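You operate a simulated robot arm through the tools that you are given. There is no shell and no other tool. Be economical: measure what you need, move in short steps, check, and stop when the job is done.

Carry out the task below with a simulated robot arm. There is one attempt and no reset: what you move stays moved.

TASK
Put things in order on the top of the hobby table. At the end: the yellow card pack (marked "BILLS") is in the small blue bowl; the white piece stands where the gold candlestick stood; the gold candlestick stands where the yellow card pack stood; the orange paint brush is on the brown carton (marked "FUSES"); whatever was shut is shut again. Leave all else as you found it, and nothing knocked over.

The check looks at the end state, three seconds after you hand in, the way a careful person would. Anything else that was tipped, shoved, dropped, spilled or broken makes it a failure.

THE ROBOT
A 7-joint arm with a two-finger parallel gripper, fixed in place. Base frame: the origin is at the foot of the arm, x ahead of it, y to its left, z up; the work surface is at about z = 0. Units: m, rad, N and s.
With the tool pointing down near the work surface it reaches from about 0.22 to 0.58 m from the base axis. Its first joint turns from -1.152 to 1.152 rad. Payload 2.5 kg.
The TCP is the grasp point between the finger pads, 0.023 m short of the fingertips. In the tool frame z runs along the fingers and y along their closing line. Largest opening 0.094 m; finger width 0.038, thickness 0.01; the body of the gripper, 0.054 by 0.096 m, starts 0.039 m behind the TCP.
Orientation is that of the tool frame in the base frame, as a unit quaternion [w, x, y, z]. With the fingers straight down and closing along the base's y, the tool's x points along the base's -x, its y along +y and its z along -z.

THE INTERFACE
- The arm moves only by the tool play_rows. Its argument "rows" is a list of rows, each a list of 7 numbers: the shift along the tool's x, y, z in units of 500 mm (1.0 is 500 mm), then the turn, a rotation vector about the tool's x, y, z in units of 120 degrees (1.0 is 120 degrees), then the gripper command, from -1 (fully open) to 1 (shut), values between in proportion. In form: [[tx, ty, tz, ax, ay, az, grip], ...]. A call has 1 to 20 rows; each row is the pose to reach, as a shift and turn from the pose commanded when the call began, along the tool's axes at that moment. A call with a number of a shift or a turn outside -1 to 1 is refused whole. A row lasts 0.2 s, in which the tool goes at most 0.05 m and 0.15 rad; a call with a longer step from one row to the next is refused whole, and so is a gripper value outside its range. A pose out of reach is approached as far as the arm can. The call stops where the force on the tool passes 40 N (or 10 N more than at its start, if that is more) or the arm is blocked; 0.2 s more then pass. Each finger travels about 0.108 m/s and halts on what it meets, pressing with about 25 N; the grip force reading is that of the motor and also rises with nothing between the fingers. The clock runs only during rows and for 0.2 s after the last one: add rows that repeat a pose to give the fingers time. It gives the time, the measured TCP pose, the force on the tool (base axes), the opening and the grip force at its end, in the units of the frame above (readings bear some noise).
- Cameras (640 x 400 px; columns grow to the right, rows downward): "scene" is fixed at [0.0946, -0.3966, 0.5411]; the picture's right is [0.96, -0.28, 0.00], its down [-0.17, -0.57, -0.81] and it looks along [0.23, 0.77, -0.59] (base axes); focal length 289 px, centre (320, 200). "wrist" rides on the gripper at [-0.039, 0, -0.044] in the tool frame; the picture's right is [0.00, -1.00, 0.00], its down [0.97, 0.00, -0.24] and it looks along [0.24, 0.00, 0.97] (tool axes); focal length 218 px, centre (320, 200).
- camera(camera): a new picture of that camera. No time passes.
- measure_at(camera, pixels): for up to 12 pixels [column, row] of the newest picture of that camera ("zoom" is the newest enlarged one), the place [x, y, z] in the base frame of the surface seen there, good to about 0.002 m. No time passes.
- inspect(camera, box): a new picture of the part [left, top, right, bottom] of that camera's present view, enlarged. No time passes.
- close_job(): hands the job in; it is judged then, once.

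Go step by step. Measure first, check grasps and placings, and put right what went wrong. The budget is 80 turns and 46 pictures, counting those below and the enlarged ones. Unless the task says otherwise, let go and move clear before handing in, and close with one line.

The tools are called after "Emit:" by a JSON object that holds its "fn" and its "kwargs". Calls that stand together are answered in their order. play_rows: Moves the arm, as the interface text tells. Its arguments: {"type":"object","properties":{"rows":{"type":"array"}},"required":["rows"]} The other tools are called the same way: camera (camera) takes a picture; measure_at (camera, pixels) gives the place of the surface under pixels of a picture; inspect (camera, box) takes an enlarged picture of a part of a camera's view; close_job () hands the job in.

At the start:

```text
time: 0.0
tcp_pos: [0.3545, 0.2895, 0.3504]
tcp_rot: [0.0, 0.0, 1.0, 0.0]
ft_force: [-0.7, 0.1, 0.4]
width: 0.0937
finger_force: 0.1
```

scene: 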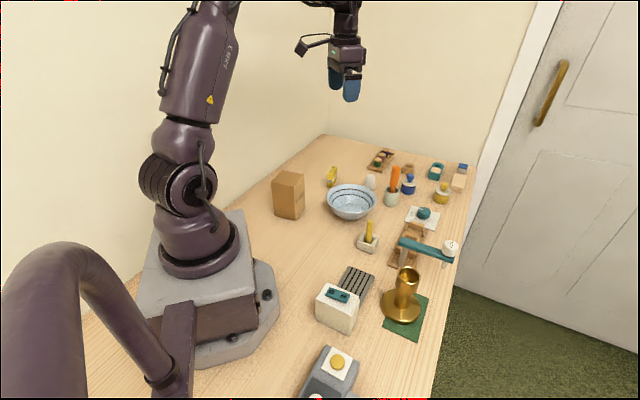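
wrist: 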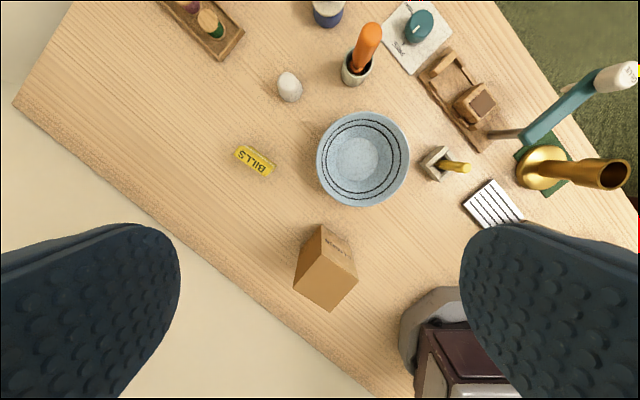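

The pictures show the yellow pack near scene (332,177), the bowl at (351,202), the white piece at (370,182), the orange brush in a cup at (394,178), the carton at (289,195) and the candlestick at (402,300). I'll enlarge the scene to see the details.

Emit:
{"fn": "inspect", "kwargs": {"camera": "scene", "box": [260, 140, 480, 277]}}

Emit:
{"fn": "inspect", "kwargs": {"camera": "scene", "box": [290, 220, 480, 400]}}

Emit:
{"fn": "measure_at", "kwargs": {"camera": "wrist", "pixels": [[255, 160], [289, 84], [288, 96], [363, 160], [369, 32], [354, 70], [327, 235], [325, 285], [541, 165], [604, 173], [350, 115], [317, 165]]}}

Emit:
{"fn": "measure_at", "kwargs": {"camera": "scene", "pixels": [[332, 170], [332, 184], [370, 180], [395, 170], [391, 198], [289, 176], [402, 317], [408, 272], [351, 212], [290, 205], [447, 246], [402, 290]]}}

```text
2.91 times, centred on (370, 208) of scene
```

zoom: 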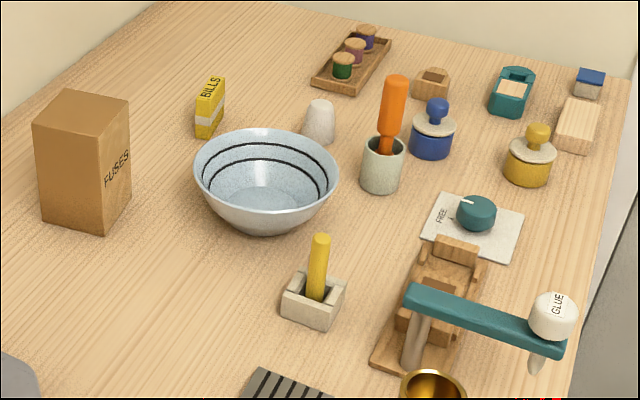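

```text
2.22 times, centred on (385, 310) of scene
```

zoom: 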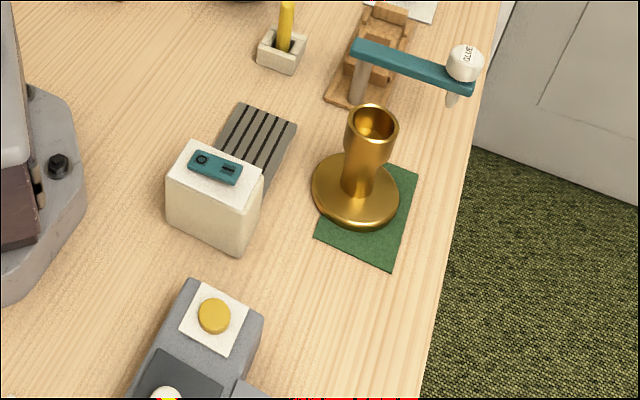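

```text
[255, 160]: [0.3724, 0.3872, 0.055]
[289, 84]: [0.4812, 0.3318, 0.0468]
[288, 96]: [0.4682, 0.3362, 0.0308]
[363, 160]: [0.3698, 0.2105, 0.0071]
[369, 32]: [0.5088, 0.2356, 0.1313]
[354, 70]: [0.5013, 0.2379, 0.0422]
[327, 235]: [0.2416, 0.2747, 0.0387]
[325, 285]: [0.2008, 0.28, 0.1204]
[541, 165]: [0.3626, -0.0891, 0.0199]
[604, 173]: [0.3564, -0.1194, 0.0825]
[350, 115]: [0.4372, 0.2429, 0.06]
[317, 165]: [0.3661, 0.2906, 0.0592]
```

```text
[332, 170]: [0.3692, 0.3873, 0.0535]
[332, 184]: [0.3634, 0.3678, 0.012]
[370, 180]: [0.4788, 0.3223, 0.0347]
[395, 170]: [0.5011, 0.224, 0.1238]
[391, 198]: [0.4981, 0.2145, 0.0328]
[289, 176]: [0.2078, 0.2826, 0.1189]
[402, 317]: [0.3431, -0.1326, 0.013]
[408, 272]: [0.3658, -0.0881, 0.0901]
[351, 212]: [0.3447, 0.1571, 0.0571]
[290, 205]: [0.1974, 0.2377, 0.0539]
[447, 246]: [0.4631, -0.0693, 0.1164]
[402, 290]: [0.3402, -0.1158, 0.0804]
```

The white piece near zoom (319,122) looks like a small upside-down cup, and the brush stands in a holder cup. I'll enlarge the wrist view and measure the edges there.

Emit:
{"fn": "inspect", "kwargs": {"camera": "wrist", "box": [220, 10, 412, 130]}}

Emit:
{"fn": "inspect", "kwargs": {"camera": "wrist", "box": [220, 130, 380, 320]}}

Emit:
{"fn": "inspect", "kwargs": {"camera": "wrist", "box": [420, 50, 640, 240]}}

```text
3.33 times, centred on (316, 70) of wrist
```

zoom: 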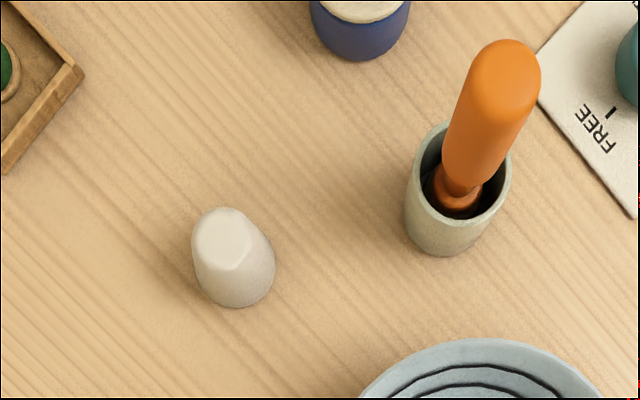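

```text
2.11 times, centred on (300, 225) of wrist
```

zoom: 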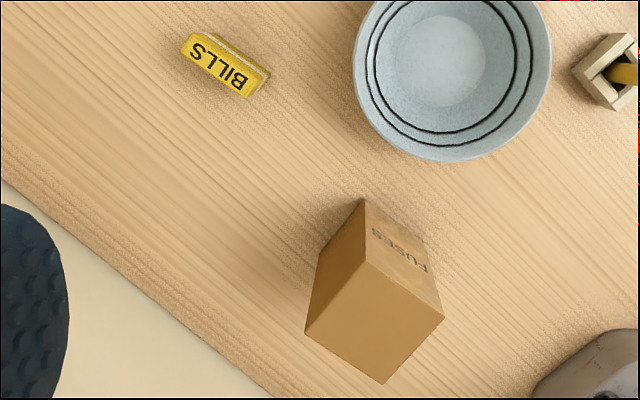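

```text
2.11 times, centred on (530, 145) of wrist
```

zoom: 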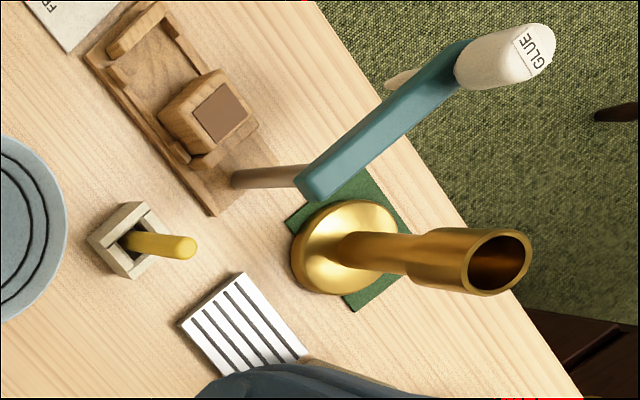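

The candlestick at zoom (345,248) stands close to the teal bar at zoom (312,190). I'll measure the candlestick and bar here, plus the pack and carton edges in the full wrist picture.

Emit:
{"fn": "measure_at", "kwargs": {"camera": "zoom", "pixels": [[294, 248], [344, 292], [350, 200], [393, 225], [470, 258], [500, 231], [497, 294], [530, 260], [312, 188], [405, 110], [240, 180], [400, 215]]}}

Emit:
{"fn": "measure_at", "kwargs": {"camera": "wrist", "pixels": [[241, 148], [271, 163], [265, 173], [237, 157], [311, 226], [355, 281], [332, 308], [298, 289], [290, 74], [280, 85], [301, 90], [291, 101]]}}

Emit:
{"fn": "measure_at", "kwargs": {"camera": "wrist", "pixels": [[320, 130], [406, 140], [375, 203], [350, 160], [380, 26], [361, 26], [376, 46], [354, 64], [343, 62], [372, 70], [365, 26], [357, 83]]}}

```text
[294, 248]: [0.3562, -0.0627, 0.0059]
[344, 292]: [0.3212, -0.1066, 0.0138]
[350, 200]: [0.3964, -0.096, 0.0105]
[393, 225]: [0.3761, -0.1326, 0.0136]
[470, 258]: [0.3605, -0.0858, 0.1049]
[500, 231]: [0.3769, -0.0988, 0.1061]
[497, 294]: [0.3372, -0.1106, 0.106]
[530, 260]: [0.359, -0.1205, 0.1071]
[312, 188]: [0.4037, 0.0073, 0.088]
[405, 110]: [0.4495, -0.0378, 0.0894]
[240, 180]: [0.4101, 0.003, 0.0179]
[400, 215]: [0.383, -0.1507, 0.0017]
```

```text
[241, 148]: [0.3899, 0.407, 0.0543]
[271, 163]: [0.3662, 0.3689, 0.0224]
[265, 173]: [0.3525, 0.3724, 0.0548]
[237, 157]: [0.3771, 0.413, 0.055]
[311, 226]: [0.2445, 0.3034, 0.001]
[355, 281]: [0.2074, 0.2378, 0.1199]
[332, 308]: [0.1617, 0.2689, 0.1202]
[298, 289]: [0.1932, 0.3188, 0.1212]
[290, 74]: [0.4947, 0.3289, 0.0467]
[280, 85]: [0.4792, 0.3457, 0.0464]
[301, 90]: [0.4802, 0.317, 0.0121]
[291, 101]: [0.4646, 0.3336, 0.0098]
```

```text
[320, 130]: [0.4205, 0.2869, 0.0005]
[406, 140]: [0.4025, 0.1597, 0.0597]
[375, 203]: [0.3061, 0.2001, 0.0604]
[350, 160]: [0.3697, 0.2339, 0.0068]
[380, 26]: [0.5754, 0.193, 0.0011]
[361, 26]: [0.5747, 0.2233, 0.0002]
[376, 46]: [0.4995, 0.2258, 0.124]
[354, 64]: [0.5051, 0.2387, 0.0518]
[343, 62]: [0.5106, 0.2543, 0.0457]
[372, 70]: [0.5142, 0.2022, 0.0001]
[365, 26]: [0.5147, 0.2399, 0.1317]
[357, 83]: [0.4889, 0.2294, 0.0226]
```

I now have the places:
- **Pack:** top centre about (0.371, 0.390), thin axis at about -31°, height 0.055.
- **Bowl:** centre about (0.370, 0.221), rim radius about 0.069.
- **Candlestick:** centre about (0.358, -0.102).

I'll start with the pack, turning +59° about the vertical and moving to 0.15 m above it.

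Emit:
{"fn": "play_rows", "kwargs": {"rows": [[-0.004, 0.025, 0.05, 0, 0, -0.0615, -0.06], [-0.008, 0.05, 0.1, 0, 0, -0.123, -0.06], [-0.012, 0.075, 0.15, 0, 0, -0.1844, -0.06], [-0.0165, 0.1, 0.2, 0, 0, -0.246, -0.06], [-0.0206, 0.125, 0.25, 0, 0, -0.3073, -0.06], [-0.0247, 0.15, 0.3, 0, 0, -0.3688, -0.06], [-0.029, 0.176, 0.35, 0, 0, -0.43, -0.06], [-0.033, 0.201, 0.4, 0, 0, -0.4917, -0.06], [-0.033, 0.201, 0.4, 0, 0, -0.4917, -0.06]]}}

Emit:
{"fn": "camera", "kwargs": {"camera": "wrist"}}

```text
time: 2.0
tcp_pos: [0.3727, 0.3893, 0.1488]
tcp_rot: [0.0, -0.494, 0.87, 0.001]
ft_force: [-0.1, 0.1, -0.5]
width: 0.0499
finger_force: 0.0
```

```text
38 pictures are left
```

wrist: 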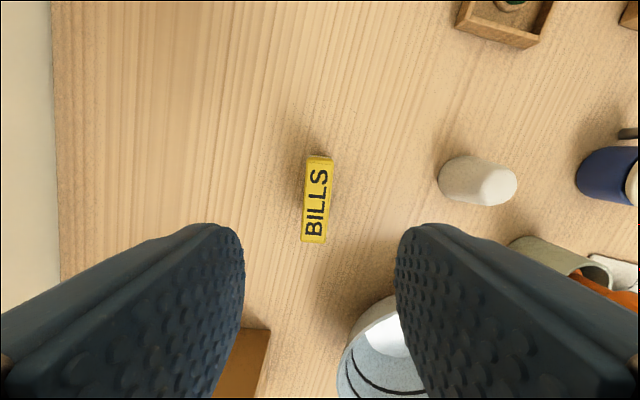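

The pack at (318,200) is nearly lined up with the fingers. I'll measure its top corners and the white piece before going down.

Emit:
{"fn": "measure_at", "kwargs": {"camera": "wrist", "pixels": [[304, 237], [323, 239], [308, 164], [331, 165], [318, 200], [461, 182], [492, 185], [500, 168], [500, 202], [514, 185], [442, 183], [465, 158]]}}

```text
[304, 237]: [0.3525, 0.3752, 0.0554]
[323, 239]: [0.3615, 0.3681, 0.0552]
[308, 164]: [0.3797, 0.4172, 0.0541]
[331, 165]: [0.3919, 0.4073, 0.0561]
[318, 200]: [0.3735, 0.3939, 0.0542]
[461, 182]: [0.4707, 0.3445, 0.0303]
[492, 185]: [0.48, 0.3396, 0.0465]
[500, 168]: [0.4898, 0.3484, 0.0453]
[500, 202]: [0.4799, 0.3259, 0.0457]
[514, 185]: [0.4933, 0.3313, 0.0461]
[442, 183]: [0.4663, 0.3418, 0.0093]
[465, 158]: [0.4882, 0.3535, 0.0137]
```

The pack's centre is (0.3714, 0.392) and its long axis is at about 56°. I'll go down to z 0.037 and close.

Emit:
{"fn": "play_rows", "kwargs": {"rows": [[0, 0.004, 0.05, 0, 0, 0.02, -0.06], [0, 0.004, 0.1, 0, 0, 0.02, -0.06], [0, 0.004, 0.15, 0, 0, 0.02, -0.06], [0, 0.004, 0.19, 0, 0, 0.02, -0.06], [0, 0.004, 0.226, 0, 0, 0.02, -0.06], [0, 0.004, 0.226, 0, 0, 0.02, -0.06], [0, 0.004, 0.226, 0, 0, 0.02, 0.4], [0, 0.004, 0.226, 0, 0, 0.02, 1], [0, 0.004, 0.226, 0, 0, 0.02, 1], [0, 0.004, 0.226, 0, 0, 0.02, 1]]}}

```text
time: 4.2
tcp_pos: [0.3699, 0.3905, 0.0373]
tcp_rot: [0.0, -0.474, 0.88, 0.0]
ft_force: [0.3, -0.6, -0.2]
width: 0.0177
finger_force: 25.3
```

The pack is held at width 0.0177. I'll lift it and carry it 0.17 m toward -y, over the bowl centre.

Emit:
{"fn": "play_rows", "kwargs": {"rows": [[0, 0, -0.05, 0, 0, 0, 1], [0, 0, -0.12, 0, 0, 0, 1], [0, 0, -0.2, 0, 0, 0, 1], [0.057, -0.037, -0.2, 0, 0, 0, 1], [0.114, -0.075, -0.2, 0, 0, 0, 1], [0.17, -0.112, -0.2, 0, 0, 0, 1], [0.227, -0.15, -0.2, 0, 0, 0, 1], [0.284, -0.187, -0.2, 0, 0, 0, 1], [0.284, -0.187, -0.2, 0, 0, 0, 1]]}}

Emit:
{"fn": "camera", "kwargs": {"camera": "scene"}}

Emit:
{"fn": "camera", "kwargs": {"camera": "wrist"}}

```text
time: 6.2
tcp_pos: [0.3682, 0.2175, 0.1406]
tcp_rot: [0.0, -0.475, 0.88, 0.001]
ft_force: [-0.1, -0.2, -0.4]
width: 0.0173
finger_force: 24.8
```

```text
37 pictures are left
```

scene: 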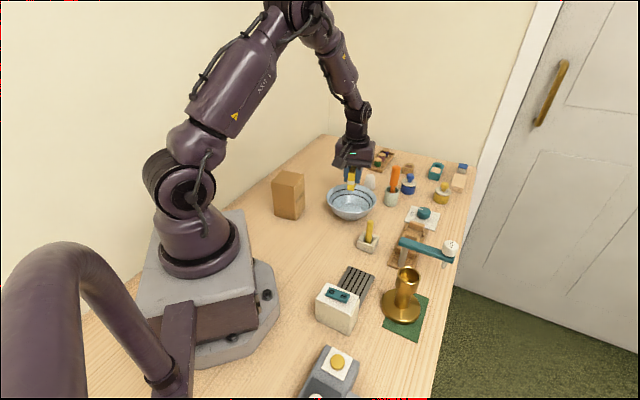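

```text
36 pictures are left
```

wrist: 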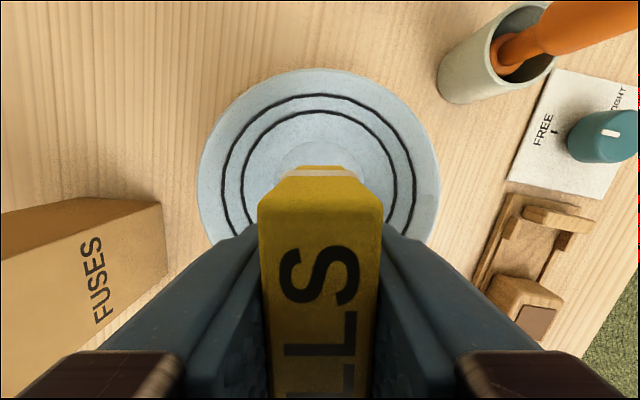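

The bowl is centred on the tool in the wrist picture (rim columns 197 to 440). I'll check its centre along the other axis.

Emit:
{"fn": "measure_at", "kwargs": {"camera": "wrist", "pixels": [[199, 170], [438, 170], [320, 71], [225, 105], [412, 105], [208, 225], [320, 150], [300, 160]]}}

```text
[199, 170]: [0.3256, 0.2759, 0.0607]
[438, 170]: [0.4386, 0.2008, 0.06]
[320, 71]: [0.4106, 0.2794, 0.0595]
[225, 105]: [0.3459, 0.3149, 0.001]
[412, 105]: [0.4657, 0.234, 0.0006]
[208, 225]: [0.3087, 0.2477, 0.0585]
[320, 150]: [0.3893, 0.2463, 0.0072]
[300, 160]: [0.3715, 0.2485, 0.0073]
```

The bowl centre is (0.3705, 0.2208) with radius 0.071, and the tool is within 4 mm of it. I'll lower the pack, open partway and rise.

Emit:
{"fn": "play_rows", "kwargs": {"rows": [[-0.004, 0, 0.06, 0, 0, 0, 1], [-0.004, 0, 0.12, 0, 0, 0, 1], [-0.004, 0, 0.16, 0, 0, 0, 1], [-0.004, 0, 0.187, 0, 0, 0, 1], [-0.004, 0, 0.187, 0, 0, 0, 1], [-0.004, 0, 0.187, 0, 0, 0, 0.3], [-0.004, 0, 0.187, 0, 0, 0, 0.1], [-0.004, 0, 0.187, 0, 0, 0, 0.1], [-0.004, 0, 0.14, 0, 0, 0, 0.1], [-0.004, 0, 0.08, 0, 0, 0, 0.1], [-0.004, 0, 0, 0, 0, 0, 0.1], [-0.004, 0, -0.09, 0, 0, 0, 0.1], [-0.004, 0, -0.18, 0, 0, 0, 0.1]]}}

Emit:
{"fn": "camera", "kwargs": {"camera": "wrist"}}

```text
time: 9.0
tcp_pos: [0.3713, 0.2196, 0.2275]
tcp_rot: [0.0, -0.475, 0.88, 0.0]
ft_force: [0.6, 0.2, 0.4]
width: 0.0423
finger_force: 0.1
```

```text
35 pictures are left
```

wrist: 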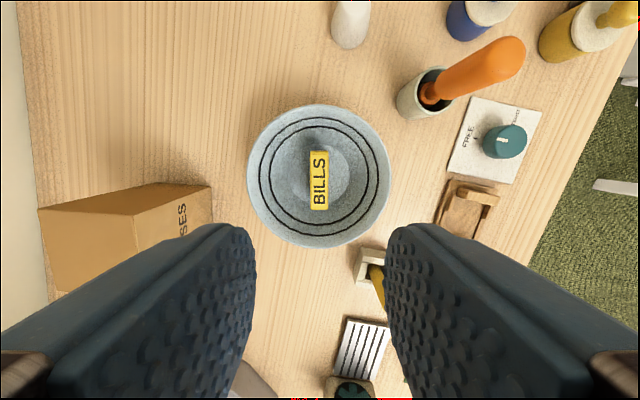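

The pack is in the bowl, seen upright at (319,180). Next is the candlestick, so I'll move above it at z 0.23 with the tool turned back to zero yaw.

Emit:
{"fn": "play_rows", "kwargs": {"rows": [[0.069, -0.0415, 0, 0, 0, 0.059, -0.1], [0.138, -0.083, 0, 0, 0, 0.118, -0.7], [0.207, -0.1244, 0, 0, 0, 0.177, -0.7], [0.276, -0.166, 0, 0, 0, 0.236, -0.7], [0.345, -0.2074, 0, 0, 0, 0.295, -0.7], [0.414, -0.249, 0, 0, 0, 0.354, -0.7], [0.483, -0.29, 0, 0, 0, 0.413, -0.7], [0.5516, -0.3318, 0, 0, 0, 0.4717, -0.7], [0.5516, -0.3318, 0, 0, 0, 0.4717, -0.7]]}}

Emit:
{"fn": "camera", "kwargs": {"camera": "wrist"}}

```text
time: 11.0
tcp_pos: [0.3588, -0.1002, 0.2267]
tcp_rot: [0.0, 0.0, 1.0, 0.001]
ft_force: [0.4, 1.1, -0.7]
width: 0.0798
finger_force: 0.0
```

```text
34 pictures are left
```

wrist: 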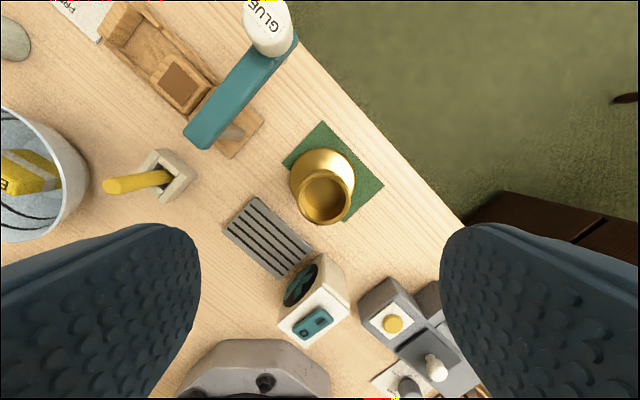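

The candlestick rim is centred near (324,196). I'll measure the rim, base and neighbouring things.

Emit:
{"fn": "measure_at", "kwargs": {"camera": "wrist", "pixels": [[301, 190], [349, 192], [325, 171], [324, 222], [325, 150], [291, 170], [353, 172], [300, 198], [314, 322], [300, 282], [340, 270], [324, 122]]}}

Emit:
{"fn": "measure_at", "kwargs": {"camera": "wrist", "pixels": [[190, 130], [270, 60], [268, 30], [284, 162], [384, 183], [345, 220], [288, 45], [210, 145]]}}

```text
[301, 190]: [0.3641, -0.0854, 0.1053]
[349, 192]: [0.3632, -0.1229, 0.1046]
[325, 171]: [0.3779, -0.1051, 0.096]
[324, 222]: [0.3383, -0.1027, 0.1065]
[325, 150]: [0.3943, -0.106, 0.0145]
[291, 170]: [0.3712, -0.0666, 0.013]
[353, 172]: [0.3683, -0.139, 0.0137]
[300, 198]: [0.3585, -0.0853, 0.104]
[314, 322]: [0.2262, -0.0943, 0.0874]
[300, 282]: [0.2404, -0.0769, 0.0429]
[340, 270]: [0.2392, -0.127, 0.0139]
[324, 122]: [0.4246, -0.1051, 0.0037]
```

```text
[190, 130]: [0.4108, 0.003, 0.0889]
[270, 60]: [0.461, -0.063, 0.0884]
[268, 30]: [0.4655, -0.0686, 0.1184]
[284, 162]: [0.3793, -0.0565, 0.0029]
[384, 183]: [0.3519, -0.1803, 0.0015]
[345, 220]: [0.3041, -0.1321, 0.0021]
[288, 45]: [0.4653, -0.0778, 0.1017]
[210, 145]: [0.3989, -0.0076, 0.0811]
```

The candlestick's axis is at (0.3575, -0.1035). I'll go down to z 0.088 and close on its cup.

Emit:
{"fn": "play_rows", "kwargs": {"rows": [[0.002, -0.007, 0.07, 0, 0, 0, -0.7], [0.002, -0.007, 0.14, 0, 0, 0, -0.7], [0.002, -0.007, 0.2, 0, 0, 0, -0.7], [0.002, -0.007, 0.25, 0, 0, 0, -0.7], [0.002, -0.007, 0.277, 0, 0, 0, -0.7], [0.002, -0.007, 0.277, 0, 0, 0, -0.4], [0.002, -0.007, 0.277, 0, 0, 0, 0], [0.002, -0.007, 0.277, 0, 0, 0, 0.5], [0.002, -0.007, 0.277, 0, 0, 0, 1], [0.002, -0.007, 0.277, 0, 0, 0, 1]]}}

```text
time: 13.2
tcp_pos: [0.3572, -0.1037, 0.0884]
tcp_rot: [0.0, 0.0, 1.0, 0.0]
ft_force: [-0.4, 0.1, 0.8]
width: 0.0418
finger_force: 24.7
```

The candlestick is held at width 0.0418. I'll lift it 0.13 m, then carry it to the pack's old place.

Emit:
{"fn": "play_rows", "kwargs": {"rows": [[0, 0, -0.04, 0, 0, 0, 1], [0, 0, -0.1, 0, 0, 0, 1], [0, 0, -0.17, 0, 0, 0, 1], [0, 0, -0.26, 0, 0, 0, 1], [-0.001, 0.03, -0.26, 0, 0, 0, 1], [-0.003, 0.1, -0.26, 0, 0, 0, 1], [-0.005, 0.18, -0.26, 0, 0, 0, 1], [-0.007, 0.26, -0.26, 0, 0, 0, 1], [-0.009, 0.34, -0.26, 0, 0, 0, 1], [-0.012, 0.42, -0.26, 0, 0, 0, 1], [-0.014, 0.5, -0.26, 0, 0, 0, 1], [-0.016, 0.58, -0.26, 0, 0, 0, 1], [-0.018, 0.66, -0.26, 0, 0, 0, 1], [-0.02, 0.74, -0.26, 0, 0, 0, 1], [-0.022, 0.82, -0.26, 0, 0, 0, 1], [-0.024, 0.9, -0.26, 0, 0, 0, 1], [-0.026, 0.96, -0.26, 0, 0, 0, 1], [-0.0276, 0.989, -0.26, 0, 0, 0, 1], [-0.0276, 0.989, -0.26, 0, 0, 0, 1]]}}

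Emit:
{"fn": "camera", "kwargs": {"camera": "scene"}}

```text
time: 17.2
tcp_pos: [0.3692, 0.3903, 0.2187]
tcp_rot: [0.001, 0.0, 1.0, 0.0]
ft_force: [0.0, 0.6, -1.3]
width: 0.042
finger_force: 25.6
```

```text
33 pictures are left
```

scene: 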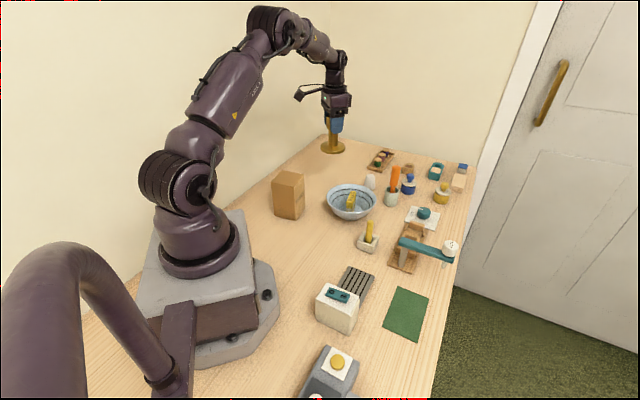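

The candlestick hangs above its goal and nothing is in the way. I'll lower it 0.131 m, since the mat was about 2 mm thick, then let go and rise.

Emit:
{"fn": "play_rows", "kwargs": {"rows": [[-0.003, 0.001, 0.07, 0, 0, 0, 1], [-0.003, 0.001, 0.14, 0, 0, 0, 1], [-0.003, 0.001, 0.2, 0, 0, 0, 1], [-0.003, 0.001, 0.24, 0, 0, 0, 1], [-0.003, 0.001, 0.255, 0, 0, 0, 1], [-0.003, 0.001, 0.263, 0, 0, 0, 1], [-0.003, 0.001, 0.263, 0, 0, 0, 1]]}}

```text
time: 18.8
tcp_pos: [0.3723, 0.39, 0.0866]
tcp_rot: [0.0, 0.0, 1.0, -0.001]
ft_force: [0.8, -0.3, -1.1]
width: 0.0422
finger_force: 24.8
```

It has come to rest with no upward force. I'll open the gripper and rise.

Emit:
{"fn": "play_rows", "kwargs": {"rows": [[0, 0, 0, 0, 0, 0, 0], [0, 0, 0, 0, 0, 0, -0.5], [0, 0, 0, 0, 0, 0, -0.8], [0, 0, 0, 0, 0, 0, -0.8], [0, 0, -0.05, 0, 0, 0, -0.8], [0, 0, -0.12, 0, 0, 0, -0.8], [0, 0, -0.2, 0, 0, 0, -0.8], [0, 0, -0.28, 0, 0, 0, -0.8]]}}

Emit:
{"fn": "camera", "kwargs": {"camera": "wrist"}}

```text
time: 20.6
tcp_pos: [0.3751, 0.3896, 0.2272]
tcp_rot: [0.0, 0.0, 1.0, 0.0]
ft_force: [0.4, 0.8, 0.7]
width: 0.0843
finger_force: 0.0
```

```text
32 pictures are left
```

wrist: 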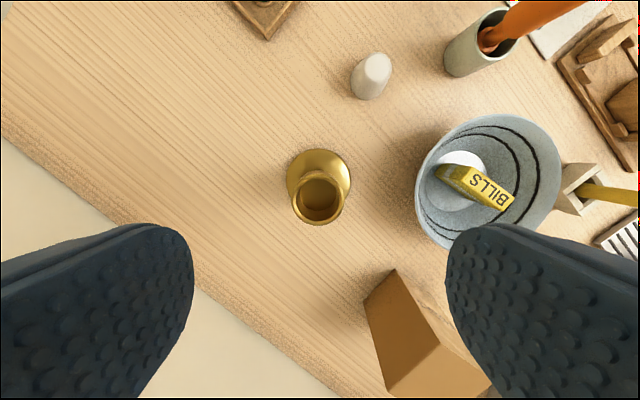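

The candlestick stands at (319,185) and the white piece is at (371,77). I'll enlarge the white piece and measure it.

Emit:
{"fn": "inspect", "kwargs": {"camera": "wrist", "box": [340, 45, 404, 109]}}

Emit:
{"fn": "measure_at", "kwargs": {"camera": "wrist", "pixels": [[377, 55], [365, 66], [390, 68], [377, 80], [352, 80], [362, 97], [383, 92], [372, 98], [357, 68], [376, 67], [370, 90], [353, 90]]}}

```text
6.25 times, centred on (372, 77) of wrist
```

zoom: 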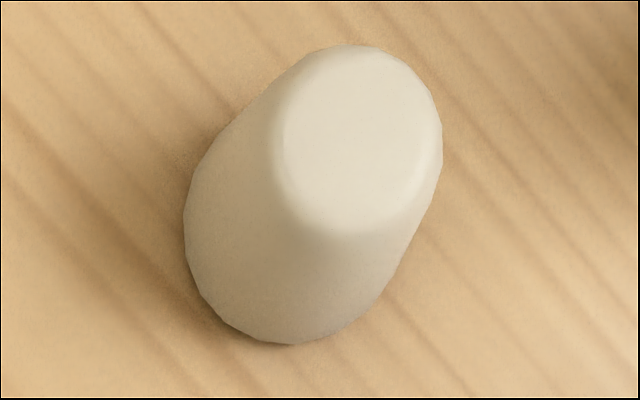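

```text
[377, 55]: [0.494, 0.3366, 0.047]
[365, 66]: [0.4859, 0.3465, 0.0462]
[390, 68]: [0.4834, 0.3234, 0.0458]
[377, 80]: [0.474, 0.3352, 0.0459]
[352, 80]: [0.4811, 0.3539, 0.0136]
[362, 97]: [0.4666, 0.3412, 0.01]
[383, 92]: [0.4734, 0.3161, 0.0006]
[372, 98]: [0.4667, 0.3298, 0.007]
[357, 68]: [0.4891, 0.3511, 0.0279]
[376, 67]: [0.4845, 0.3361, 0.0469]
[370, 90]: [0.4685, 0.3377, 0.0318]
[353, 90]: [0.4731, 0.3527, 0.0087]
```

The white piece is centred at about (0.484, 0.336), r 0.588, just past the vertical reach. I'll yaw +34.8° so the fingers close tangentially, and move in front of it before tilting outward.

Emit:
{"fn": "play_rows", "kwargs": {"rows": [[-0.023, -0.036, 0, 0, 0, -0.058, -0.28], [-0.046, -0.072, 0, 0, 0, -0.116, -0.28], [-0.07, -0.108, 0, 0, 0, -0.174, -0.28], [-0.093, -0.144, 0, 0, 0, -0.232, -0.28], [-0.116, -0.18, 0, 0, 0, -0.29, -0.28], [-0.116, -0.18, 0, 0, 0, -0.29, -0.28]]}}

```text
time: 22.0
tcp_pos: [0.4303, 0.3006, 0.2262]
tcp_rot: [0.001, -0.3, 0.954, -0.001]
ft_force: [0.2, -0.3, -0.3]
width: 0.0603
finger_force: 0.1
```

I'm in position with yaw 34.9°. Now I'll tilt outward 15° and come in above the white piece at z 0.12.

Emit:
{"fn": "play_rows", "kwargs": {"rows": [[-0.02, 0, 0, 0, -0.06, 0, -0.28], [-0.06, -0.002, 0, 0, -0.125, 0, -0.28], [-0.1, -0.004, 0.05, 0, -0.125, 0, -0.28], [-0.1286, -0.004, 0.12, 0, -0.125, 0, -0.28], [-0.1286, -0.004, 0.2125, 0, -0.125, 0, -0.28], [-0.1286, -0.004, 0.2125, 0, -0.125, 0, -0.28]]}}

Emit:
{"fn": "camera", "kwargs": {"camera": "wrist"}}

Emit:
{"fn": "camera", "kwargs": {"camera": "scene"}}

```text
time: 23.4
tcp_pos: [0.4825, 0.336, 0.1202]
tcp_rot: [0.124, -0.298, 0.946, 0.039]
ft_force: [-0.6, 0.8, 0.3]
width: 0.0604
finger_force: 0.0
```

```text
30 pictures are left
```

wrist: 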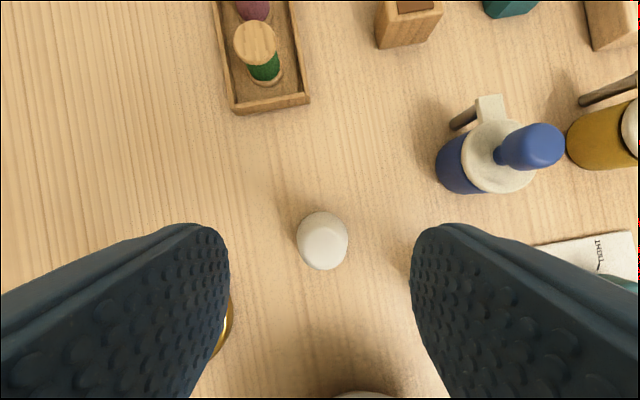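

```text
29 pictures are left
```

scene: 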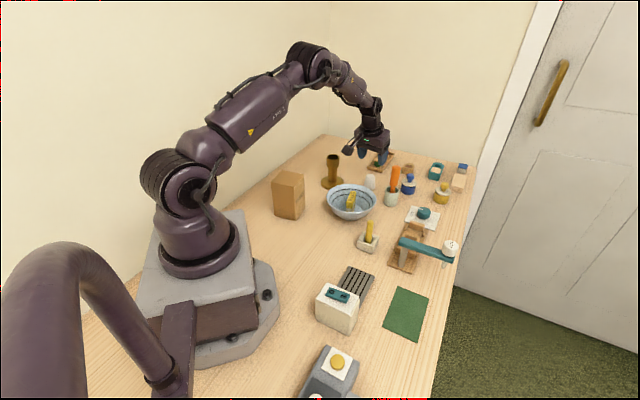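

The white piece is near (322,240), a little off the centre column. I'll measure it before the descent.

Emit:
{"fn": "measure_at", "kwargs": {"camera": "wrist", "pixels": [[324, 240], [302, 242], [345, 242], [324, 222], [323, 264], [322, 213], [298, 232], [347, 232]]}}

```text
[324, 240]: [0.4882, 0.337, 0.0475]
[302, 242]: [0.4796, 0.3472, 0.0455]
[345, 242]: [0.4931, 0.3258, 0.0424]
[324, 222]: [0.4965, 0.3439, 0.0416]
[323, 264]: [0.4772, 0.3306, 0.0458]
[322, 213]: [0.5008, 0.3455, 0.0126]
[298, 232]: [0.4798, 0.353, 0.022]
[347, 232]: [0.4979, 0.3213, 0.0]
```

The centre refines to (0.4865, 0.337). I'll go straight down to z 0.030 at this tilt and close.

Emit:
{"fn": "play_rows", "kwargs": {"rows": [[0.01, -0.003, 0.045, 0, 0, 0, -0.28], [0.02, -0.003, 0.09, 0, 0, 0, -0.28], [0.03, -0.003, 0.135, 0, 0, 0, -0.28], [0.0392, -0.003, 0.1763, 0, 0, 0, -0.28], [0.0392, -0.003, 0.1763, 0, 0, 0, -0.28]]}}

Emit:
{"fn": "camera", "kwargs": {"camera": "wrist"}}

```text
time: 24.6
tcp_pos: [0.4889, 0.3375, 0.03]
tcp_rot: [0.125, -0.298, 0.946, 0.04]
ft_force: [-0.4, -0.4, -1.2]
width: 0.0602
finger_force: 0.0
```

```text
28 pictures are left
```

wrist: 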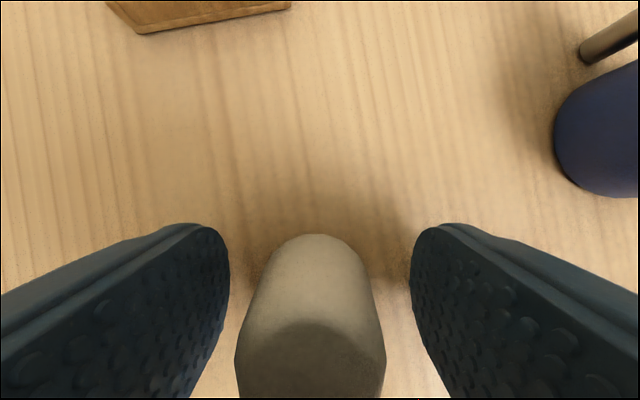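

The piece sits between the fingers at (312,320). I'll close.

Emit:
{"fn": "play_rows", "kwargs": {"rows": [[0, 0.002, 0, 0, 0, 0, 0], [0, 0.002, 0, 0, 0, 0, 0.2], [0, 0.002, 0, 0, 0, 0, 0.5], [0, 0.002, 0, 0, 0, 0, 1], [0, 0.002, 0, 0, 0, 0, 1], [0, 0.002, 0, 0, 0, 0, 1]]}}

```text
time: 26.0
tcp_pos: [0.4886, 0.3383, 0.0313]
tcp_rot: [0.124, -0.296, 0.946, 0.039]
ft_force: [-0.4, -0.2, -0.2]
width: 0.0344
finger_force: 25.0
```

It is gripped at width 0.0344. I'll lift it straight up 0.15 m and check.

Emit:
{"fn": "play_rows", "kwargs": {"rows": [[-0.008, 0, -0.03, 0, 0, 0, 1], [-0.0235, 0, -0.088, 0, 0, 0, 1], [-0.041, 0, -0.153, 0, 0, 0, 1], [-0.059, 0, -0.22, 0, 0, 0, 1], [-0.0776, 0, -0.29, 0, 0, 0, 1], [-0.0776, 0, -0.29, 0, 0, 0, 1]]}}

Emit:
{"fn": "camera", "kwargs": {"camera": "wrist"}}

```text
time: 27.4
tcp_pos: [0.4871, 0.3358, 0.1825]
tcp_rot: [0.124, -0.297, 0.946, 0.038]
ft_force: [-0.2, -0.1, -0.6]
width: 0.0342
finger_force: 24.8
```

```text
27 pictures are left
```

wrist: 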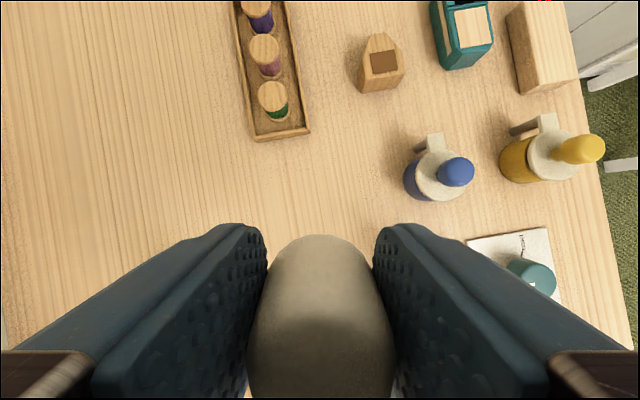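

The piece is held securely. I'll carry it to above the green mat, turning -50° about the vertical so it stays upright.

Emit:
{"fn": "play_rows", "kwargs": {"rows": [[0.0629, -0.0523, -0.0169, 0.0098, 0, 0.0366, 1], [0.1258, -0.1045, -0.0337, 0.0196, 0, 0.0732, 1], [0.1887, -0.1568, -0.0506, 0.0294, 0, 0.1098, 1], [0.2516, -0.2091, -0.0674, 0.0392, 0, 0.1464, 1], [0.3145, -0.2613, -0.0843, 0.049, 0, 0.183, 1], [0.3775, -0.3136, -0.1011, 0.0588, 0, 0.2195, 1], [0.4404, -0.3658, -0.118, 0.0686, 0, 0.2561, 1], [0.5033, -0.4181, -0.1348, 0.0784, 0, 0.2927, 1], [0.5662, -0.4704, -0.1517, 0.0882, 0, 0.3293, 1], [0.6291, -0.5226, -0.1685, 0.098, 0, 0.3659, 1], [0.692, -0.5749, -0.1854, 0.1078, 0, 0.4025, 1], [0.692, -0.5749, -0.1854, 0.1078, 0, 0.4025, 1]]}}

Emit:
{"fn": "camera", "kwargs": {"camera": "scene"}}

Emit:
{"fn": "camera", "kwargs": {"camera": "wrist"}}

```text
time: 30.0
tcp_pos: [0.3562, -0.1054, 0.1787]
tcp_rot: [0.129, 0.131, 0.983, -0.018]
ft_force: [-1.2, 0.3, -0.4]
width: 0.0346
finger_force: 24.8
```

```text
26 pictures are left
```

scene: 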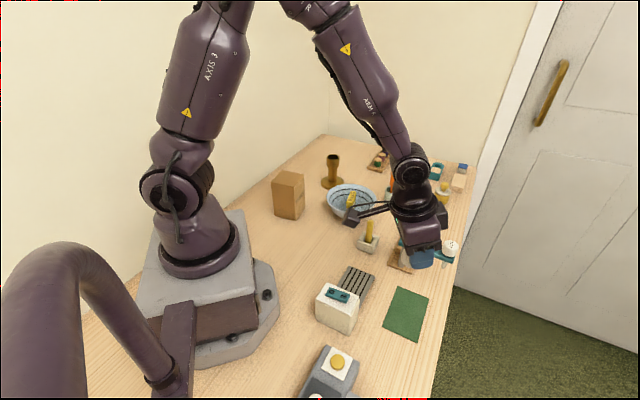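

```text
25 pictures are left
```

wrist: 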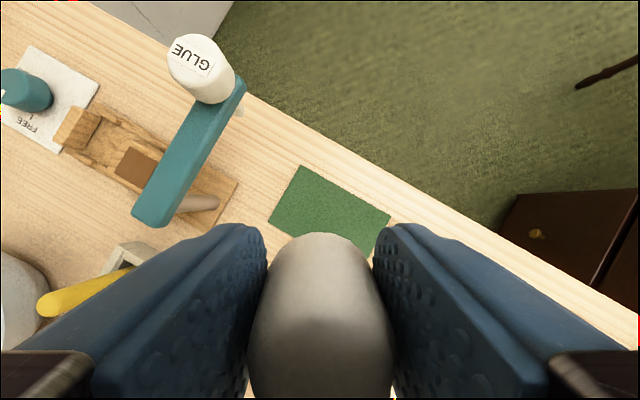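

The tool is over the mat at (0.3565, -0.1045) and clear of the teal bar. I'll lower it 0.147 m.

Emit:
{"fn": "play_rows", "kwargs": {"rows": [[0.016, 0.002, 0.06, 0, 0, 0, 1], [0.032, 0.002, 0.12, 0, 0, 0, 1], [0.048, 0.002, 0.18, 0, 0, 0, 1], [0.064, 0.002, 0.239, 0, 0, 0, 1], [0.072, 0.002, 0.27, 0, 0, 0, 1], [0.0761, 0.002, 0.284, 0, 0, 0, 1], [0.0761, 0.002, 0.284, 0, 0, 0, 1]]}}

Emit:
{"fn": "inspect", "kwargs": {"camera": "scene", "box": [340, 230, 480, 350]}}

```text
time: 31.6
tcp_pos: [0.357, -0.1028, 0.0345]
tcp_rot: [0.129, 0.131, 0.983, -0.017]
ft_force: [-0.5, -0.2, -0.1]
width: 0.0344
finger_force: 24.8
```

```text
3.33 times, centred on (410, 290) of scene
```

zoom: 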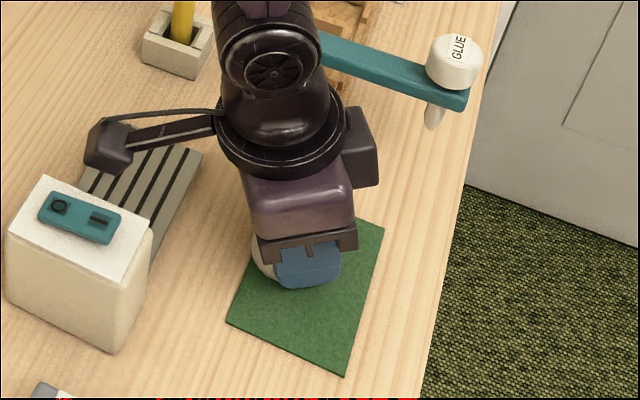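

The tool is just above contact with no load. I'll lower 1.5 mm more, then open gently and withdraw upward.

Emit:
{"fn": "play_rows", "kwargs": {"rows": [[0.0008, 0, 0.0029, 0, 0, 0, 1], [0.0008, 0, 0.0029, 0, 0, 0, 0.2], [0.0008, 0, 0.0029, 0, 0, 0, 0], [0.0008, 0, 0.0029, 0, 0, 0, -0.3], [0.0008, 0, 0.0029, 0, 0, 0, -0.3], [-0.016, 0, -0.06, 0, 0, 0, -0.3], [-0.032, 0, -0.12, 0, 0, 0, -0.3], [-0.048, 0, -0.18, 0, 0, 0, -0.3], [-0.07, 0, -0.26, 0, 0, 0, -0.3], [-0.09, 0, -0.34, 0, 0, 0, -0.3]]}}

Emit:
{"fn": "camera", "kwargs": {"camera": "wrist"}}

Emit:
{"fn": "inspect", "kwargs": {"camera": "scene", "box": [260, 140, 480, 340]}}

```text
time: 33.8
tcp_pos: [0.3573, -0.1011, 0.2093]
tcp_rot: [0.129, 0.129, 0.983, -0.016]
ft_force: [-0.7, 0.1, -0.3]
width: 0.0612
finger_force: 0.1
```

```text
23 pictures are left
```

wrist: 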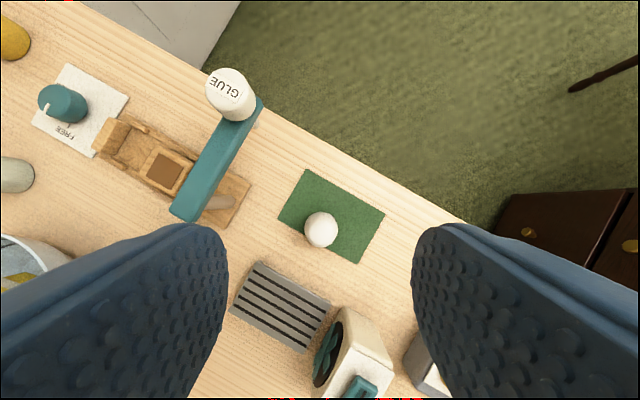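

```text
2.00 times, centred on (370, 240) of scene
```

zoom: 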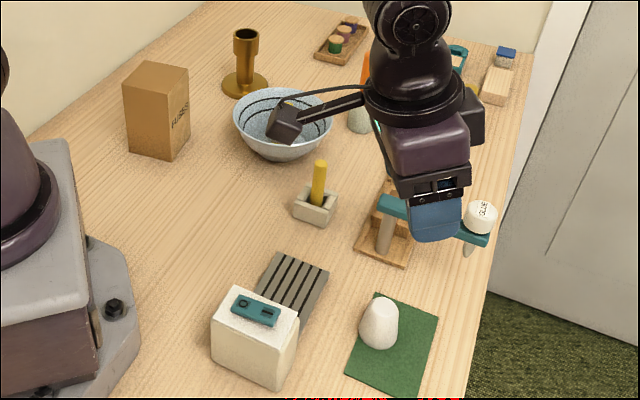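

The white piece stands on the mat at wrist (320,230). Before the tilted brush grasp I'll measure the wrist stalk at zoom (285,122) so it doesn't hit anything, and check the piece's place.

Emit:
{"fn": "measure_at", "kwargs": {"camera": "zoom", "pixels": [[285, 122], [285, 137], [345, 105], [435, 220], [380, 305]]}}

Emit:
{"fn": "measure_at", "kwargs": {"camera": "wrist", "pixels": [[321, 224], [305, 230], [337, 230], [320, 246]]}}

```text
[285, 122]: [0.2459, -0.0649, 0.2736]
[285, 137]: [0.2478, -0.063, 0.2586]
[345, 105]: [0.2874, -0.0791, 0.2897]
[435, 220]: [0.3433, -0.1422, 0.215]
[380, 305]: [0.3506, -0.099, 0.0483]
```

```text
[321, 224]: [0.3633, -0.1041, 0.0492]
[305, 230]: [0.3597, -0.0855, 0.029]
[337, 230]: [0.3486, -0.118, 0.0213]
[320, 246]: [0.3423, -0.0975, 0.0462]
```

The white piece is centred near (0.356, -0.102), on its goal. The stalk sits about 0.10 m inward in tool x and 0.08 m up, so a 45° outward tilt keeps it above the bowl. I'll move to a viewing spot in front of the brush with yaw 25°.

Emit:
{"fn": "play_rows", "kwargs": {"rows": [[0.0021, 0.0843, -0.0186, -0.0123, 0, -0.046, -0.1], [0.0043, 0.1686, -0.0371, -0.0247, 0, -0.092, -0.1], [0.0064, 0.2529, -0.0557, -0.037, 0, -0.138, -0.1], [0.0086, 0.3371, -0.0743, -0.0493, 0, -0.184, -0.1], [0.0107, 0.4214, -0.0929, -0.0616, 0, -0.23, -0.1], [0.0129, 0.5057, -0.1114, -0.074, 0, -0.276, -0.1], [0.015, 0.59, -0.13, -0.0863, 0, -0.322, -0.1], [0.015, 0.59, -0.13, -0.0863, 0, -0.322, -0.1]]}}

Emit:
{"fn": "camera", "kwargs": {"camera": "wrist"}}

```text
time: 35.6
tcp_pos: [0.4118, 0.1897, 0.2725]
tcp_rot: [0.127, -0.214, 0.968, 0.029]
ft_force: [0.2, -0.1, 0.3]
width: 0.0517
finger_force: 0.0
```

```text
21 pictures are left
```

wrist: 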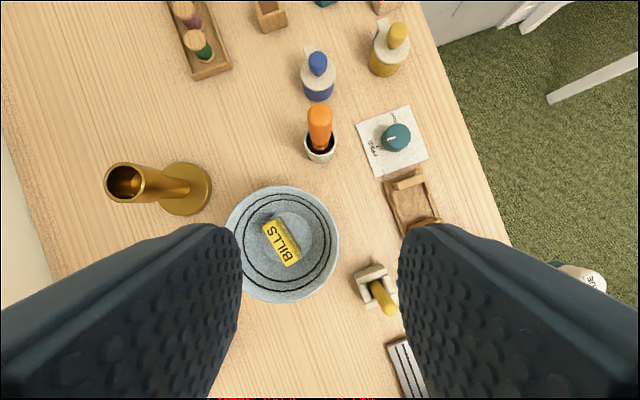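

The brush shows at (320,125) in its cup, with the blue bottle behind it at (318,75). I'll measure both.

Emit:
{"fn": "inspect", "kwargs": {"camera": "wrist", "box": [280, 40, 376, 170]}}

Emit:
{"fn": "measure_at", "kwargs": {"camera": "wrist", "pixels": [[309, 112], [332, 112], [320, 104], [320, 125], [310, 135], [330, 135], [320, 144], [305, 145], [336, 145], [320, 163], [318, 62], [305, 90]]}}

```text
3.08 times, centred on (328, 105) of wrist
```

zoom: 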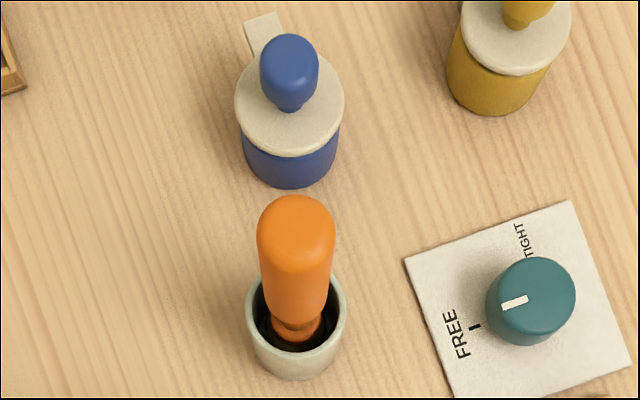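

```text
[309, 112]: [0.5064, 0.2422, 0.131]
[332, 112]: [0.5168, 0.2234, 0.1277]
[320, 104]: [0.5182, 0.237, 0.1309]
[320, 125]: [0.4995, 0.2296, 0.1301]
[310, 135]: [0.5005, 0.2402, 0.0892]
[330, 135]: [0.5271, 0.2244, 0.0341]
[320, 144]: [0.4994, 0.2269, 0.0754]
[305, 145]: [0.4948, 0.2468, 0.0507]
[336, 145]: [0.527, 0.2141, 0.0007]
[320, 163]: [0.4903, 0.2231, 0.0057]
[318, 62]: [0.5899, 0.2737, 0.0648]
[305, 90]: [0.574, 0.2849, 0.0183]
```

The brush axis is at about (0.5095, 0.232), close to vertical, with radius about 0.0105 and top at 0.135. I'll tilt to 45° outward and hover above it at z 0.185.

Emit:
{"fn": "play_rows", "kwargs": {"rows": [[-0.03, -0.002, 0.02, 0, -0.0625, 0, -0.06], [-0.06, -0.004, 0.05, 0, -0.125, 0, -0.06], [-0.09, -0.006, 0.09, 0, -0.1875, 0, -0.06], [-0.12, -0.008, 0.14, 0, -0.25, 0, -0.06], [-0.15, -0.008, 0.19, 0, -0.25, 0, -0.06], [-0.1644, -0.008, 0.22, 0, -0.25, 0, -0.06], [-0.1644, -0.008, 0.22, 0, -0.25, 0, -0.06]]}}

Emit:
{"fn": "camera", "kwargs": {"camera": "wrist"}}

Emit:
{"fn": "inspect", "kwargs": {"camera": "scene", "box": [270, 80, 480, 260]}}

```text
time: 37.2
tcp_pos: [0.5114, 0.2306, 0.1843]
tcp_rot: [0.373, -0.199, 0.902, 0.082]
ft_force: [-0.1, -0.6, -1.0]
width: 0.0498
finger_force: 0.1
```

```text
19 pictures are left
```

wrist: 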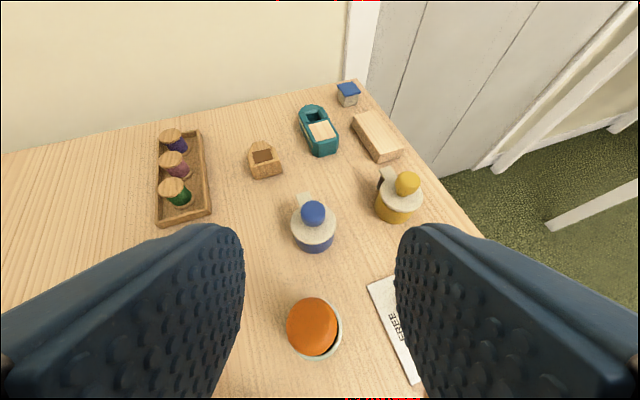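

```text
2.22 times, centred on (375, 170) of scene
```

zoom: 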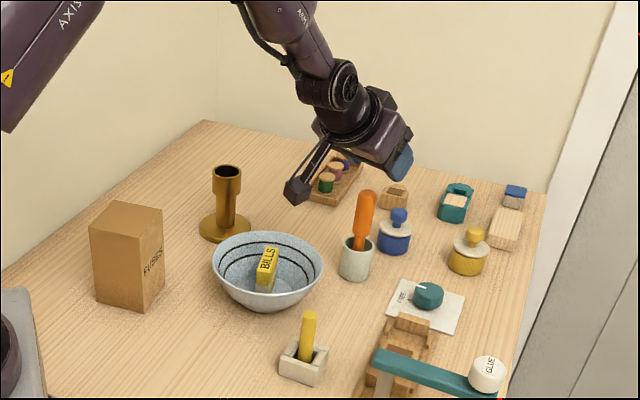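

The brush top is at wrist (312,325), slightly left of centre. I'll measure it and the stalk tip at zoom (297,190).

Emit:
{"fn": "measure_at", "kwargs": {"camera": "zoom", "pixels": [[297, 190], [295, 201], [266, 255], [367, 215]]}}

Emit:
{"fn": "measure_at", "kwargs": {"camera": "wrist", "pixels": [[312, 325], [290, 325], [335, 325], [312, 302], [312, 350]]}}

```text
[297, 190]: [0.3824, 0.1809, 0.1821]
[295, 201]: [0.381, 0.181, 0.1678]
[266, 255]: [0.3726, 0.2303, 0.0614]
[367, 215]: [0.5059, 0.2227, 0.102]
```

```text
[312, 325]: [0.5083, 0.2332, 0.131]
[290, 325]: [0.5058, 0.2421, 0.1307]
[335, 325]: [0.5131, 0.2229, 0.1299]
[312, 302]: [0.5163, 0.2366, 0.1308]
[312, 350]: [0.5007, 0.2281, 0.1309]
```

The brush is about 3 mm toward +y of the tool, and the stalk will clear the pack top by about 3 cm. I'll correct, go straight down to z 0.108 and close.

Emit:
{"fn": "play_rows", "kwargs": {"rows": [[0.027, 0.006, 0.027, 0, 0, 0, -0.06], [0.055, 0.006, 0.053, 0, 0, 0, -0.06], [0.082, 0.006, 0.08, 0, 0, 0, -0.06], [0.1096, 0.006, 0.1068, 0, 0, 0, -0.06], [0.1096, 0.006, 0.1068, 0, 0, 0, -0.06], [0.1096, 0.006, 0.1068, 0, 0, 0, 0.2], [0.1096, 0.006, 0.1068, 0, 0, 0, 0.5], [0.1096, 0.006, 0.1068, 0, 0, 0, 1], [0.1096, 0.006, 0.1068, 0, 0, 0, 1]]}}

Emit:
{"fn": "inspect", "kwargs": {"camera": "scene", "box": [300, 100, 460, 240]}}

```text
time: 39.2
tcp_pos: [0.5086, 0.2326, 0.1089]
tcp_rot: [0.374, -0.198, 0.902, 0.082]
ft_force: [1.1, -0.2, 0.6]
width: 0.0225
finger_force: 25.0
```

```text
2.86 times, centred on (380, 170) of scene
```

zoom: 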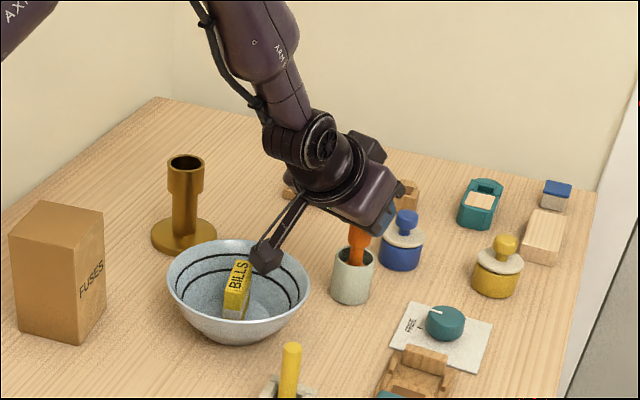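

The brush is gripped at width 0.0225. I'll lift it straight up 0.14 m and look at it.

Emit:
{"fn": "play_rows", "kwargs": {"rows": [[-0.03, 0, -0.03, 0, 0, 0, 1], [-0.07, 0, -0.07, 0, 0, 0, 1], [-0.11, 0, -0.11, 0, 0, 0, 1], [-0.155, 0, -0.155, 0, 0, 0, 1], [-0.2, 0, -0.2, 0, 0, 0, 1], [-0.2, 0, -0.2, 0, 0, 0, 1]]}}

Emit:
{"fn": "inspect", "kwargs": {"camera": "scene", "box": [300, 60, 460, 240]}}

```text
time: 40.6
tcp_pos: [0.5094, 0.2309, 0.2499]
tcp_rot: [0.374, -0.198, 0.902, 0.082]
ft_force: [0.4, 0.4, 0.5]
width: 0.0223
finger_force: 24.9
```

```text
2.22 times, centred on (380, 150) of scene
```

zoom: 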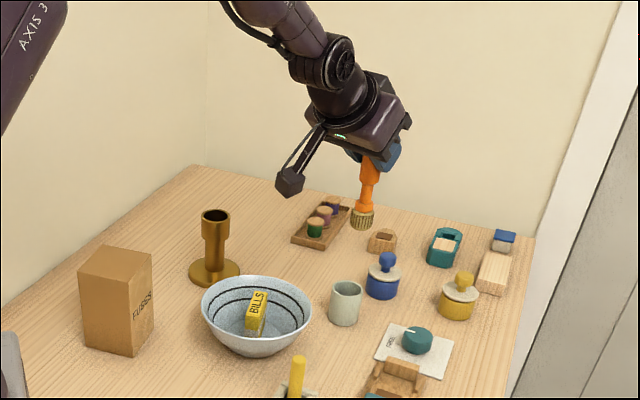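

Brush and bristles are out and the cup still stands at zoom (346,302). I'll measure the bristle end to get the brush length.

Emit:
{"fn": "measure_at", "kwargs": {"camera": "zoom", "pixels": [[360, 227], [361, 215], [366, 190], [370, 165], [371, 157], [369, 205]]}}

```text
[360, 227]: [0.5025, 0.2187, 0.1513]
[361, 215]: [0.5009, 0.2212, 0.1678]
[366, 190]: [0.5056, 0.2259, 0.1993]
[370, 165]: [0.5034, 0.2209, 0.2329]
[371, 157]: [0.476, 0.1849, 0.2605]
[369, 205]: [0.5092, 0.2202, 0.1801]
```

The brush is about 0.127 m long, with about 0.10 m of it below the grip. I'll pull back toward the base and yaw to 58°, along the carton's side, before turning the brush flat.

Emit:
{"fn": "play_rows", "kwargs": {"rows": [[0.0391, 0.0336, -0.0505, -0.0389, 0, -0.0389, 1], [0.0783, 0.0671, -0.1009, -0.0778, 0, -0.0778, 1], [0.1174, 0.1007, -0.1514, -0.1167, 0, -0.1167, 1], [0.1566, 0.1342, -0.2018, -0.1556, 0, -0.1556, 1], [0.1957, 0.1678, -0.2523, -0.1945, 0, -0.1945, 1], [0.1957, 0.1678, -0.2523, -0.1945, 0, -0.1945, 1]]}}

```text
time: 42.0
tcp_pos: [0.3291, 0.2427, 0.2698]
tcp_rot: [0.335, -0.448, 0.808, 0.186]
ft_force: [0.5, 0.0, -0.6]
width: 0.0224
finger_force: 25.3
```

Yaw is now 58°. I'll raise 3 cm while pitching the tool 90° about its closing axis, so the brush becomes horizontal.

Emit:
{"fn": "play_rows", "kwargs": {"rows": [[-0.0424, 0, -0.0424, 0, 0.068, 0, 1], [-0.0424, 0, -0.0424, 0, 0.136, 0, 1], [-0.0424, 0, -0.0424, 0, 0.204, 0, 1], [-0.0424, 0, -0.0424, 0, 0.272, 0, 1], [-0.0424, 0, -0.0424, 0, 0.34, 0, 1], [-0.0424, 0, -0.0424, 0, 0.408, 0, 1], [-0.0424, 0, -0.0424, 0, 0.476, 0, 1], [-0.0424, 0, -0.0424, 0, 0.544, 0, 1], [-0.0424, 0, -0.0424, 0, 0.612, 0, 1], [-0.0424, 0, -0.0424, 0, 0.68, 0, 1], [-0.0424, 0, -0.0424, 0, 0.75, 0, 1], [-0.0424, 0, -0.0424, 0, 0.75, 0, 1]]}}

Emit:
{"fn": "camera", "kwargs": {"camera": "scene"}}

```text
time: 44.6
tcp_pos: [0.3307, 0.2434, 0.2998]
tcp_rot: [-0.335, -0.448, 0.808, -0.186]
ft_force: [0.5, 0.3, 0.7]
width: 0.0224
finger_force: 25.2
```

```text
15 pictures are left
```

scene: 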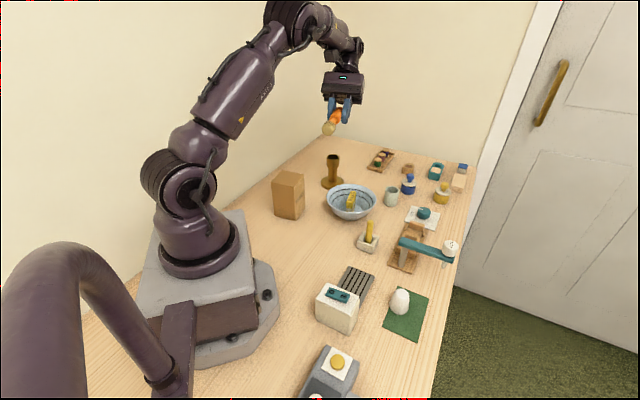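

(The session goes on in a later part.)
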